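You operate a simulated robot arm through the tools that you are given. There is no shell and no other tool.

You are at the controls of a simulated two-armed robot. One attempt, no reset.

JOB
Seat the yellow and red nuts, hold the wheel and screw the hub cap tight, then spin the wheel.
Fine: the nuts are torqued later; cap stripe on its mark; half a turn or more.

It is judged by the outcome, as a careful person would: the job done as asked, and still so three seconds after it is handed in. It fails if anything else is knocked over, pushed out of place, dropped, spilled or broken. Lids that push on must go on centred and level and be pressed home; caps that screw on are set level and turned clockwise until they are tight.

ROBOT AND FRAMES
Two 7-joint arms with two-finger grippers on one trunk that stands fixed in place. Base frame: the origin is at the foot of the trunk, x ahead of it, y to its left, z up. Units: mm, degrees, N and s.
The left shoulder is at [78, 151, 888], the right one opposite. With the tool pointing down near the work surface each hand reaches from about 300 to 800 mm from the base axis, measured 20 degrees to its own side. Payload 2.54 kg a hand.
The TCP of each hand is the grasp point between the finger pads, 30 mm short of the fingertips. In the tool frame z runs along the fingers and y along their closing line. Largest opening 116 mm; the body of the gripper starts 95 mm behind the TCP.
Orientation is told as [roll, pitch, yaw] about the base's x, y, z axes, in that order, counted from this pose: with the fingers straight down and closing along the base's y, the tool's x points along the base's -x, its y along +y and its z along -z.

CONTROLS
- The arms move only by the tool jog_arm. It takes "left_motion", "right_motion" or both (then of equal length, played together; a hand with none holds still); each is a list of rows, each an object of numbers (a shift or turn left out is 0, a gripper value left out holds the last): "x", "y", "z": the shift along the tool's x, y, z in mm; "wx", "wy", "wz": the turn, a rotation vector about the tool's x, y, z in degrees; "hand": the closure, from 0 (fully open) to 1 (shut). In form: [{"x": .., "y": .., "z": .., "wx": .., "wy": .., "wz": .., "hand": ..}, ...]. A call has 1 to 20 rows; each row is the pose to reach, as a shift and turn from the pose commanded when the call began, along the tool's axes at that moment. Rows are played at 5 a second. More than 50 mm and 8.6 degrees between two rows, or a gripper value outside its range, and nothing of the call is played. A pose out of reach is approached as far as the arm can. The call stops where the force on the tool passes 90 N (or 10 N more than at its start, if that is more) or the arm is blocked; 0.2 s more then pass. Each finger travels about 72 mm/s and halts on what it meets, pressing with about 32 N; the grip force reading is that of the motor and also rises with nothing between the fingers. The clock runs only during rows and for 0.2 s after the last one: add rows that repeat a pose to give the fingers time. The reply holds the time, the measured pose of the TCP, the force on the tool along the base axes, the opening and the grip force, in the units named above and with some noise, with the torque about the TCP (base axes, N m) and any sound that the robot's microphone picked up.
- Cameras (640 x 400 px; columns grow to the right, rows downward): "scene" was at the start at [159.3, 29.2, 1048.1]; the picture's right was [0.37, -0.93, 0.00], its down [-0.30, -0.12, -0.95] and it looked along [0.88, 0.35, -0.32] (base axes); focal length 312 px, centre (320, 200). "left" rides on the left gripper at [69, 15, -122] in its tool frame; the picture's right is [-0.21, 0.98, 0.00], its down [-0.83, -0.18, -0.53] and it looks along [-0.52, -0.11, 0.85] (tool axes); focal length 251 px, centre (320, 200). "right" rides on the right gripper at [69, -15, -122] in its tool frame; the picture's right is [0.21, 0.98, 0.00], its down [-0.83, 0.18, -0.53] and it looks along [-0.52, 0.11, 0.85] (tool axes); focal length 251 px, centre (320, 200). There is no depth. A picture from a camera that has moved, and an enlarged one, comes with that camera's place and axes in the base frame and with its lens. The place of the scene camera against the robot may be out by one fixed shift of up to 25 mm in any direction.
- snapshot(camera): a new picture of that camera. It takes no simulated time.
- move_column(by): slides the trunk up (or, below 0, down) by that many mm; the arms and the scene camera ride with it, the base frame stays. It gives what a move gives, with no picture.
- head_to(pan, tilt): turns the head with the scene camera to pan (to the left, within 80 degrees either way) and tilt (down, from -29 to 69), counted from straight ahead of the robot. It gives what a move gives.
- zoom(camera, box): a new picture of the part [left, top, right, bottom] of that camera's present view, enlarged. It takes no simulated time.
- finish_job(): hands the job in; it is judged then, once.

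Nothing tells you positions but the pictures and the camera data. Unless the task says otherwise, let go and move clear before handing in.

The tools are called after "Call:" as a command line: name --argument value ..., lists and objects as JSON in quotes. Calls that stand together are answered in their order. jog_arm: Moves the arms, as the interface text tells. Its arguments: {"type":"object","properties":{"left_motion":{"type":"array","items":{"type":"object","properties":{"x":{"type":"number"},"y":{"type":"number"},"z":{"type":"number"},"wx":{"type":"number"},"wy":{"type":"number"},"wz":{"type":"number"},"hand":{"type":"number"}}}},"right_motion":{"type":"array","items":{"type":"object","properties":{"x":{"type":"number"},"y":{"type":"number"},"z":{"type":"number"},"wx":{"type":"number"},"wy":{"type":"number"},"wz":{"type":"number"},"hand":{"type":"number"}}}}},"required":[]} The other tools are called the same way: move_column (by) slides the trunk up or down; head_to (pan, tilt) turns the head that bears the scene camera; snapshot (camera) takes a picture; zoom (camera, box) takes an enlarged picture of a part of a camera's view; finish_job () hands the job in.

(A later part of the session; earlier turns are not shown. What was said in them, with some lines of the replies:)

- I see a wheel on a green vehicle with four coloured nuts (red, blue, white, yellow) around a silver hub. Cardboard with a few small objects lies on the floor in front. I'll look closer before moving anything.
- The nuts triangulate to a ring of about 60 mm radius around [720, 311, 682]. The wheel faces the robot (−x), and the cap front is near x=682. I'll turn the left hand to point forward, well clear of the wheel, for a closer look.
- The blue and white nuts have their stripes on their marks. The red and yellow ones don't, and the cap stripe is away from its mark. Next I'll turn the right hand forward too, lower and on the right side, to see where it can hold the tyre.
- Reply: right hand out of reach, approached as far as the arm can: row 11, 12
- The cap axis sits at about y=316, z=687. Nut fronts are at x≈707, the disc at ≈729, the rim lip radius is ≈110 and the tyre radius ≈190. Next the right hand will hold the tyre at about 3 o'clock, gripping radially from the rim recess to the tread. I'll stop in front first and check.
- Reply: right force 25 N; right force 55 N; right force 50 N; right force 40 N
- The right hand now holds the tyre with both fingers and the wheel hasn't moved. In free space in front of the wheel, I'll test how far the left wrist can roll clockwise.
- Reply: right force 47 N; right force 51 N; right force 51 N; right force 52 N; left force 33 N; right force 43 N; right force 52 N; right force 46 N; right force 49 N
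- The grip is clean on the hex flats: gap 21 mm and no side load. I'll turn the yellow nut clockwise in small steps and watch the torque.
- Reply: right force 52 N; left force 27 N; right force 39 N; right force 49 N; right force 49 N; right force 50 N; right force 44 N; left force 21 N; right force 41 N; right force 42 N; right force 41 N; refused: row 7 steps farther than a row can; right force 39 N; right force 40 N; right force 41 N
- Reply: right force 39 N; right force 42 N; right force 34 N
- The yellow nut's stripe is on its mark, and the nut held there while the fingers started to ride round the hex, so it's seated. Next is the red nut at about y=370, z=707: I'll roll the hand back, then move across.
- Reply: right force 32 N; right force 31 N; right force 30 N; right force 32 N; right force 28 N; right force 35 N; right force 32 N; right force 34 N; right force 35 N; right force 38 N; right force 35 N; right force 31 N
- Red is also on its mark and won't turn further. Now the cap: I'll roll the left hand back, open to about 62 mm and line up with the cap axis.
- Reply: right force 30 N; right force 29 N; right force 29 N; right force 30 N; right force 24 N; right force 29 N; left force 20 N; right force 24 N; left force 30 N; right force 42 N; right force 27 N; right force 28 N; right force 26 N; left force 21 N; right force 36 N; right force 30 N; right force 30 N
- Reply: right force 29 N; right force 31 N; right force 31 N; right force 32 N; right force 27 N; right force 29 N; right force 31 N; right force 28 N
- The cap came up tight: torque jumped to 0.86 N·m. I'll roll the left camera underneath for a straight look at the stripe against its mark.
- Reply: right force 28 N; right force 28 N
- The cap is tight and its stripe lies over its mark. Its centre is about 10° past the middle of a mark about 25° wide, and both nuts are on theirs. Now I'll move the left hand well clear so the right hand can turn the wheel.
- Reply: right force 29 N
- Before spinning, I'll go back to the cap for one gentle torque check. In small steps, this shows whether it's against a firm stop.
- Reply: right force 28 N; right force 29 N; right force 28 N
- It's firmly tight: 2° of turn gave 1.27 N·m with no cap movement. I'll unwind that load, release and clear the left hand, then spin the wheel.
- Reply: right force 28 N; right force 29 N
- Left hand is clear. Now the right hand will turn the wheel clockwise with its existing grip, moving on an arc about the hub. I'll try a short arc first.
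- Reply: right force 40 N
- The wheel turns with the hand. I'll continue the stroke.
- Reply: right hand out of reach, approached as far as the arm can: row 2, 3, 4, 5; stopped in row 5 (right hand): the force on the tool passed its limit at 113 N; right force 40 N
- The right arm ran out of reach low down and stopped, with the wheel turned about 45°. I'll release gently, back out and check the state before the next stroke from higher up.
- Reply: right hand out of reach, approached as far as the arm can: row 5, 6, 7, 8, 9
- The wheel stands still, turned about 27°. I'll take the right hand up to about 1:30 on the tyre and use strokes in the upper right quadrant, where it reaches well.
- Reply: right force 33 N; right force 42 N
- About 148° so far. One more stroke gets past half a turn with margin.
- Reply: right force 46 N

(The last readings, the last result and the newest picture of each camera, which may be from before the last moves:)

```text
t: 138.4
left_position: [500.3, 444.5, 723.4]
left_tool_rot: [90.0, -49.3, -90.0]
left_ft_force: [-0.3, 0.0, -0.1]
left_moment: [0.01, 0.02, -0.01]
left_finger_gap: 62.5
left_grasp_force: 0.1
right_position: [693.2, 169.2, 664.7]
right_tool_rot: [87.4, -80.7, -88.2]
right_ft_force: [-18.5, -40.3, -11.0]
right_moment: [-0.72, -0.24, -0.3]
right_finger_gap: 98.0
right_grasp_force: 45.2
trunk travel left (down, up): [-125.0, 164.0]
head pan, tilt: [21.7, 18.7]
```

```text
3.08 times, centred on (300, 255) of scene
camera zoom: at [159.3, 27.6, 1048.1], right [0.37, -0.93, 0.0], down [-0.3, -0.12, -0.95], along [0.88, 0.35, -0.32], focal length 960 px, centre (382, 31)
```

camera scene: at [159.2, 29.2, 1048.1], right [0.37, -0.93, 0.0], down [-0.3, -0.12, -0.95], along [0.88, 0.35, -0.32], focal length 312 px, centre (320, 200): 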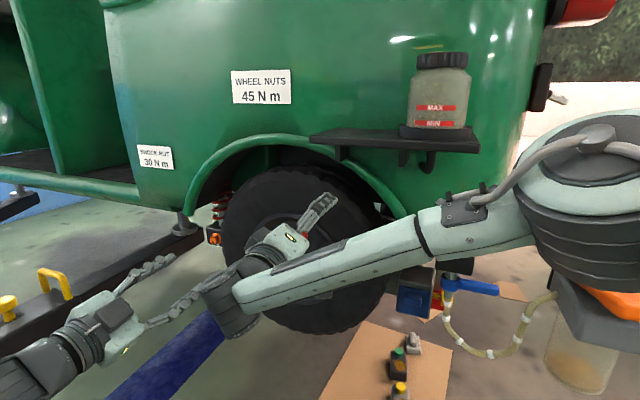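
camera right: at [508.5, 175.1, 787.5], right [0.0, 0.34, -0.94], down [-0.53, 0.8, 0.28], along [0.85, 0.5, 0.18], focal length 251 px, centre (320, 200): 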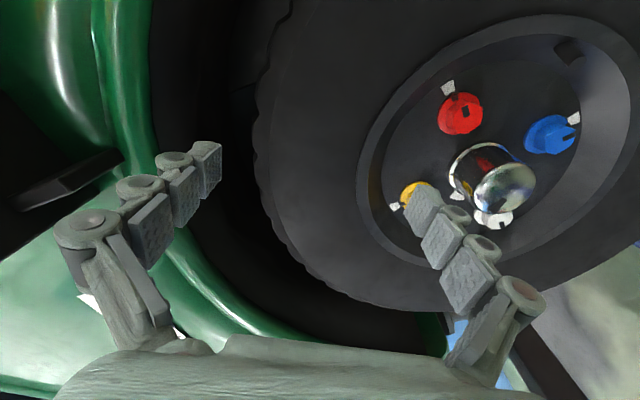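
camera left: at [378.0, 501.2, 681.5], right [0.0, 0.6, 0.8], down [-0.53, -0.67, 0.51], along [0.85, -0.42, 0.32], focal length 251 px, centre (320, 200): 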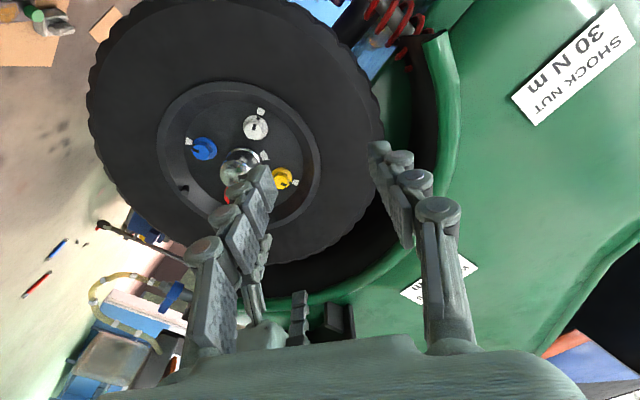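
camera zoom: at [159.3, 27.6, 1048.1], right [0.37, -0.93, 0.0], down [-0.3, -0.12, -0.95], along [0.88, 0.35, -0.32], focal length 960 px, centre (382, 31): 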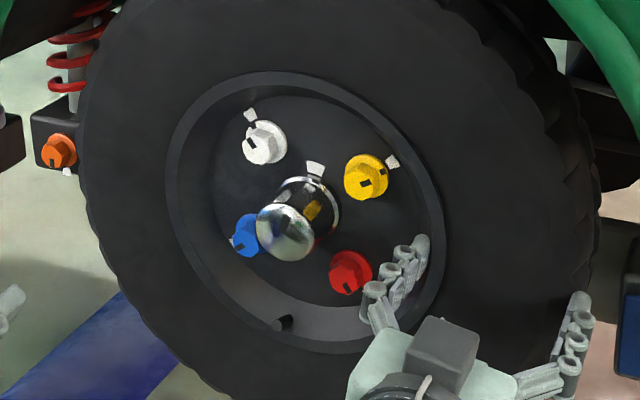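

Call:
jog_arm --right_motion '[{"hand": 0.12}, {"hand": 0.02}, {"hand": 0.02}, {"hand": 0.02}, {"z": -12}, {"z": -30}, {"z": -50}, {"z": -62}, {"z": -62}]'

Call:
zoom --camera "scene" --box '[220, 190, 380, 320]'

Call:
snapshot --camera "left"

```text
t: 140.4
left_position: [499.4, 445.5, 724.6]
left_tool_rot: [90.2, -49.6, -90.0]
left_ft_force: [-0.2, 0.8, -0.3]
left_moment: [0.0, -0.02, 0.01]
left_finger_gap: 62.5
left_grasp_force: 0.0
right_position: [628.4, 172.9, 664.8]
right_tool_rot: [89.3, -80.9, -89.3]
right_ft_force: [-0.8, -0.2, -0.5]
right_moment: [0.0, 0.01, 0.01]
right_finger_gap: 113.7
right_grasp_force: 0.1
trunk travel left (down, up): [-125.0, 164.0]
head pan, tilt: [21.7, 18.7]
```

```text
3.08 times, centred on (300, 255) of scene
camera zoom: at [159.2, 29.2, 1048.1], right [0.37, -0.93, 0.0], down [-0.3, -0.12, -0.95], along [0.88, 0.35, -0.32], focal length 960 px, centre (382, 31)
```

zoom: 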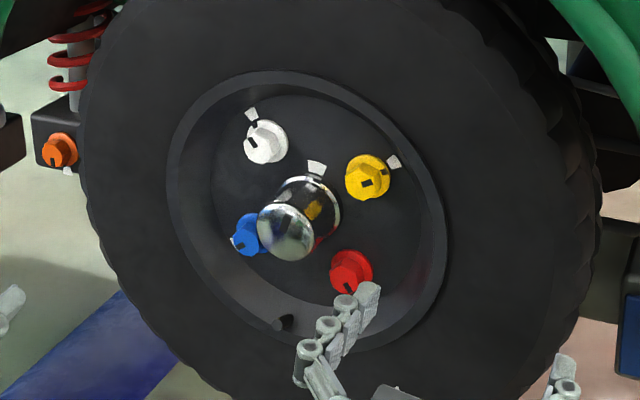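

```text
taken
camera left: at [378.0, 501.2, 681.5], right [0.0, 0.6, 0.8], down [-0.53, -0.67, 0.51], along [0.85, -0.42, 0.32], focal length 251 px, centre (320, 200)
```

left: 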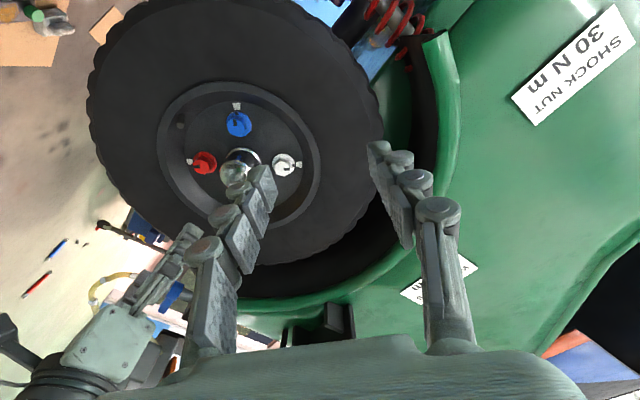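

Call:
zoom --camera "scene" --box '[275, 225, 315, 265]'

Call:
zoom --camera "right" --box '[340, 10, 640, 260]'

```text
10.00 times, centred on (295, 245) of scene
camera zoom: at [159.2, 29.2, 1048.1], right [0.37, -0.93, 0.0], down [-0.3, -0.12, -0.95], along [0.88, 0.35, -0.32], focal length 3120 px, centre (570, -250)
```

zoom: 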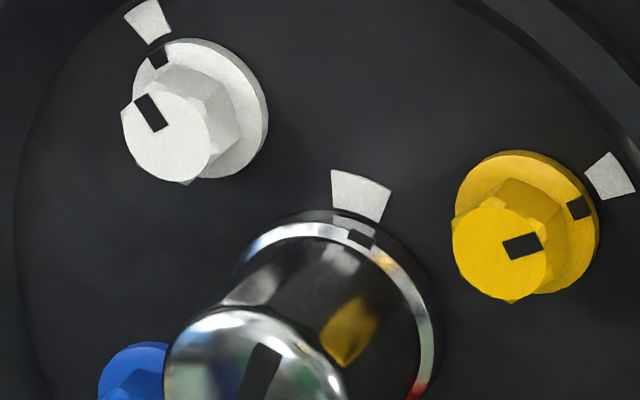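

```text
1.60 times, centred on (490, 135) of right
camera zoom: at [507.1, 169.1, 596.3], right [0.0, 1.0, -0.06], down [-0.53, 0.05, 0.85], along [0.85, 0.03, 0.53], focal length 402 px, centre (48, 304)
```

zoom: 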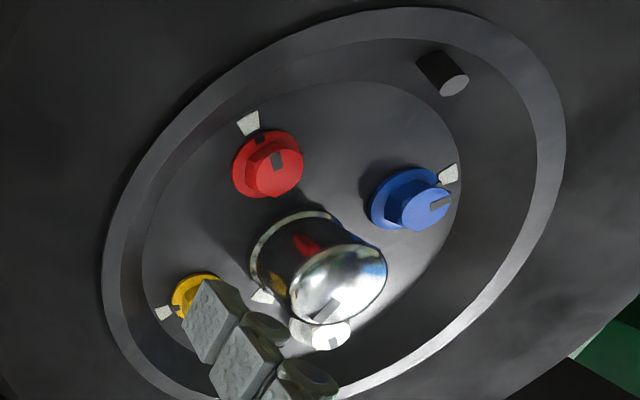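

The wheel has turned about 213°. I'll back the right hand off and use the left camera for a final close look at the nuts and cap.

Call:
jog_arm --right_motion '[{"z": -20, "y": -15}, {"z": -40, "y": -35}, {"z": -50, "y": -60}, {"z": -50, "y": -85}, {"z": -50, "y": -85}]'

Call:
jog_arm --left_motion '[{"wz": -8}, {"wz": -16}, {"wz": -24}, {"wz": -32}, {"wz": -40}, {"wz": -40, "x": -10, "y": -25, "z": 15}, {"wz": -40, "x": -25, "y": -50, "z": 35}, {"wz": -40, "x": -50, "y": -75, "z": 55}, {"wz": -40, "x": -75, "y": -95, "z": 80}, {"wz": -40, "x": -85, "y": -99, "z": 100}, {"wz": -40, "x": -85, "y": -99, "z": 100}]'

Call:
snapshot --camera "left"

```text
t: 141.6
left_position: [500.3, 445.9, 723.7]
left_tool_rot: [90.1, -49.6, -90.0]
left_ft_force: [0.7, -0.5, 0.4]
left_moment: [0.01, 0.04, 0.02]
left_finger_gap: 62.2
left_grasp_force: 0.0
right_position: [579.4, 90.7, 653.5]
right_tool_rot: [89.6, -80.8, -89.6]
right_ft_force: [-0.1, 0.3, 0.3]
right_moment: [0.04, -0.01, 0.01]
right_finger_gap: 113.7
right_grasp_force: 0.2
trunk travel left (down, up): [-125.0, 164.0]
head pan, tilt: [21.7, 18.7]
```

```text
t: 144.0
left_position: [602.9, 315.2, 724.9]
left_tool_rot: [98.0, -89.4, -98.0]
left_ft_force: [0.0, -1.0, 0.5]
left_moment: [-0.01, -0.03, 0.0]
left_finger_gap: 62.5
left_grasp_force: 0.1
right_position: [580.1, 89.0, 653.7]
right_tool_rot: [89.4, -81.0, -89.5]
right_ft_force: [0.4, -0.1, 0.0]
right_moment: [0.02, 0.01, -0.03]
right_finger_gap: 113.3
right_grasp_force: 0.0
trunk travel left (down, up): [-125.0, 164.0]
head pan, tilt: [21.7, 18.7]
```

```text
taken
camera left: at [479.7, 329.8, 656.3], right [0.0, 0.97, 0.22], down [-0.53, -0.19, 0.82], along [0.85, -0.12, 0.52], focal length 251 px, centre (320, 200)
```

left: 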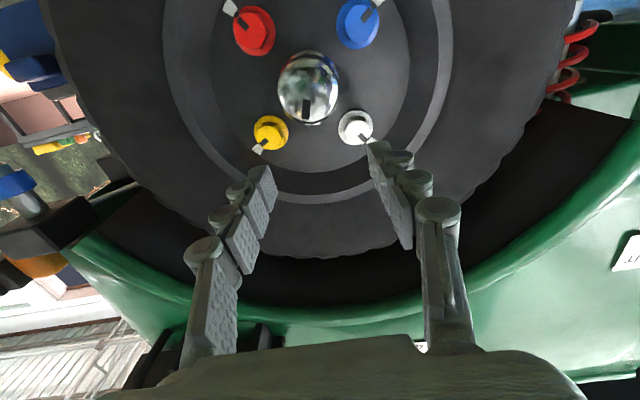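

Call:
zoom --camera "left" --box '[210, 0, 400, 170]'

Call:
zoom --camera "left" --box '[240, 100, 305, 165]'

Call:
zoom --camera "left" --box '[215, 0, 285, 65]'

Call:
zoom --camera "left" --box '[265, 40, 350, 135]'

```text
2.35 times, centred on (305, 85) of left
camera zoom: at [479.7, 329.8, 656.3], right [0.0, 0.97, 0.22], down [-0.53, -0.19, 0.82], along [0.85, -0.12, 0.52], focal length 592 px, centre (355, 471)
```

zoom: 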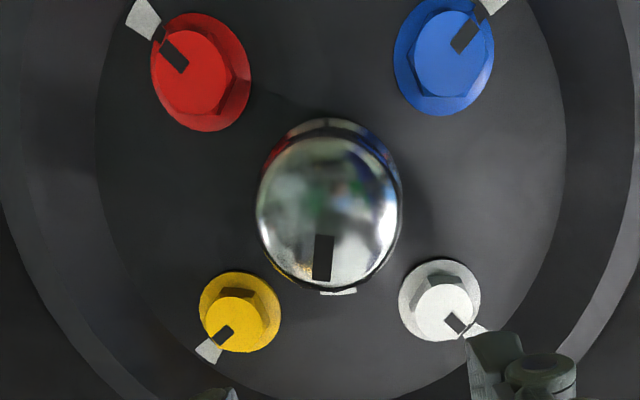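

```text
6.15 times, centred on (272, 132) of left
camera zoom: at [479.7, 329.8, 656.3], right [0.0, 0.97, 0.22], down [-0.53, -0.19, 0.82], along [0.85, -0.12, 0.52], focal length 1547 px, centre (612, 615)
```

zoom: 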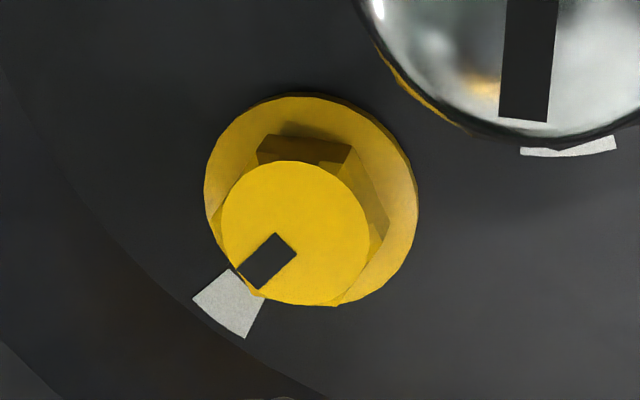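

```text
6.15 times, centred on (250, 32) of left
camera zoom: at [479.7, 329.8, 656.3], right [0.0, 0.97, 0.22], down [-0.53, -0.19, 0.82], along [0.85, -0.12, 0.52], focal length 1547 px, centre (751, 1231)
```

zoom: 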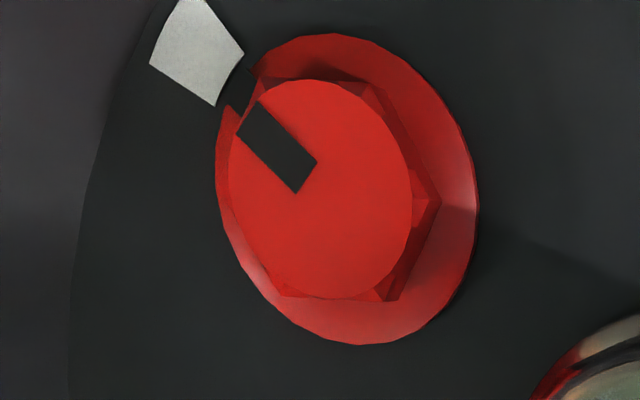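

```text
4.21 times, centred on (308, 88) of left
camera zoom: at [479.7, 329.8, 656.3], right [0.0, 0.97, 0.22], down [-0.53, -0.19, 0.82], along [0.85, -0.12, 0.52], focal length 1059 px, centre (373, 674)
```

zoom: 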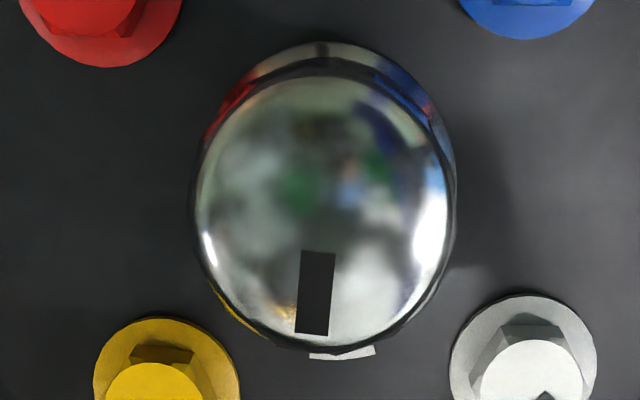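

Call:
zoom --camera "left" --box '[325, 0, 385, 55]'

Call:
zoom --camera "left" --box '[330, 105, 385, 155]'

```text
7.27 times, centred on (355, 28) of left
camera zoom: at [479.7, 329.8, 656.3], right [0.0, 0.97, 0.22], down [-0.53, -0.19, 0.82], along [0.85, -0.12, 0.52], focal length 1829 px, centre (66, 1454)
```

zoom: 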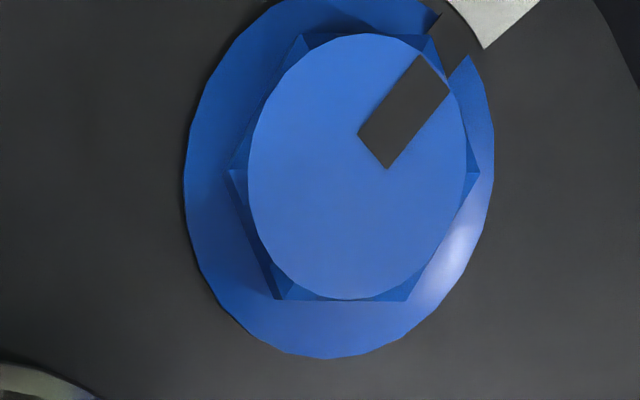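

```text
8.00 times, centred on (358, 130) of left
camera zoom: at [479.7, 329.8, 656.3], right [0.0, 0.97, 0.22], down [-0.53, -0.19, 0.82], along [0.85, -0.12, 0.52], focal length 2012 px, centre (20, 760)
```

zoom: 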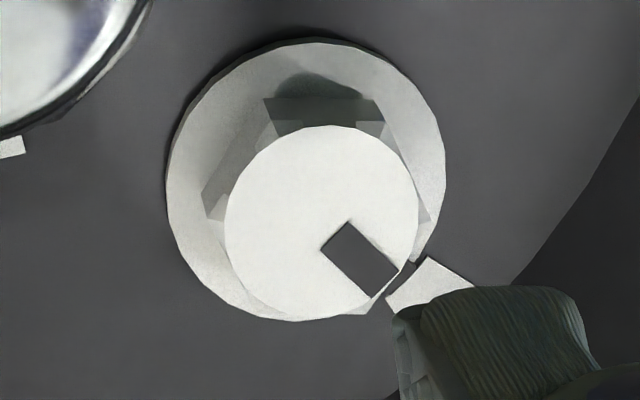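

The nuts and cap are good, and the wheel has turned well over half a turn. I'll move both hands clear and take a last look.

Call:
jog_arm --left_motion '[{"z": -30, "y": 0}, {"z": -60, "y": 20}, {"z": -90, "y": 50}, {"z": -110, "y": 80}, {"z": -120, "y": 110}, {"z": -120, "y": 130}, {"z": -120, "y": 130}]' --right_motion '[{"z": -8, "y": -10}, {"z": -15, "y": -25}, {"z": -25, "y": -45}, {"z": -35, "y": -65}, {"z": -40, "y": -85}, {"z": -40, "y": -100}, {"z": -40, "y": -100}]'

Call:
snapshot --camera "scene"

Call:
zoom --camera "scene" --box '[220, 190, 380, 320]'

```text
t: 145.6
left_position: [479.5, 444.8, 723.5]
left_tool_rot: [103.6, -89.6, -103.6]
left_ft_force: [0.7, -0.4, 0.2]
left_moment: [-0.01, 0.01, -0.01]
left_finger_gap: 62.8
left_grasp_force: 0.1
right_position: [536.0, 2.9, 646.4]
right_tool_rot: [88.4, -81.0, -88.7]
right_ft_force: [0.2, 0.3, -0.8]
right_moment: [0.04, -0.01, -0.01]
right_finger_gap: 113.6
right_grasp_force: 0.2
right hand out of reach, approached as far as the arm can: row 6, 7
trunk travel left (down, up): [-125.0, 164.0]
head pan, tilt: [21.7, 18.7]
```

```text
taken
camera scene: at [159.2, 29.2, 1048.1], right [0.37, -0.93, 0.0], down [-0.3, -0.12, -0.95], along [0.88, 0.35, -0.32], focal length 312 px, centre (320, 200)
```

scene: 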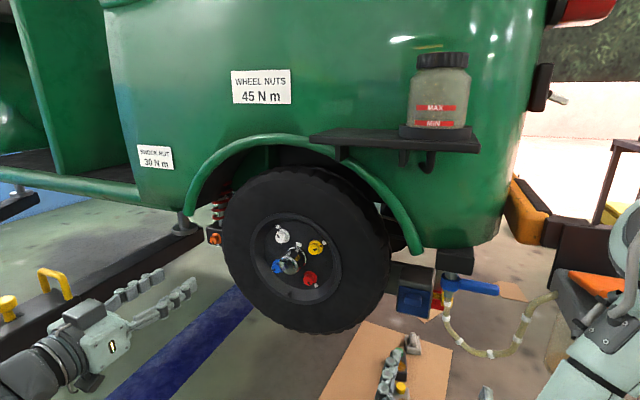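

```text
3.08 times, centred on (300, 255) of scene
camera zoom: at [159.2, 29.2, 1048.1], right [0.37, -0.93, 0.0], down [-0.3, -0.12, -0.95], along [0.88, 0.35, -0.32], focal length 960 px, centre (382, 31)
```

zoom: 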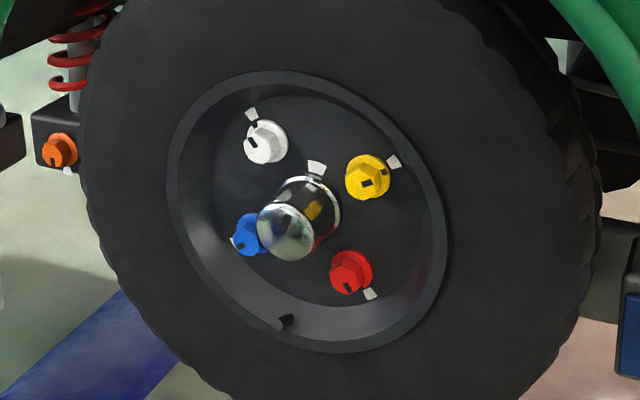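

The yellow and red nuts are seated and the cap is tight with its stripe over its mark. The wheel has turned about 213° and is standing still. The jar on the shelf and everything else in view are undisturbed, and both hands are clear, so I'm handing in.

Call:
finish_job

```text
The job is handed in.
```

The job is handed in: both nuts are seated, the hub cap is tight, and the wheel has been turned about 213° clockwise. No result has come back from the judging.

- **Nuts:** I turned yellow and red clockwise about 150° each until they stopped turning. In the last close look, yellow's stripe was about 7° past its mark and red's about 3° past. I took that as fine because they are torqued later.
- **Hub cap:** The right hand held the tyre while the left turned the cap. It came up against a firm stop, reading 1.27 N·m after 2° more turn. Its stripe lies over its mark, but its centre is about 10° past the middle of a mark about 25° wide. I left it there because backing it off would have loosened the cap.
- **Spin:** I turned the wheel in four gripped strokes instead of one free spin. The first stroke overreached: the arm hit its force limit (113 N) and the wheel rolled back about 19° on release. The 213° is the net turn.

Both hands were let go and moved clear. In the final picture nothing else had been moved or knocked over.
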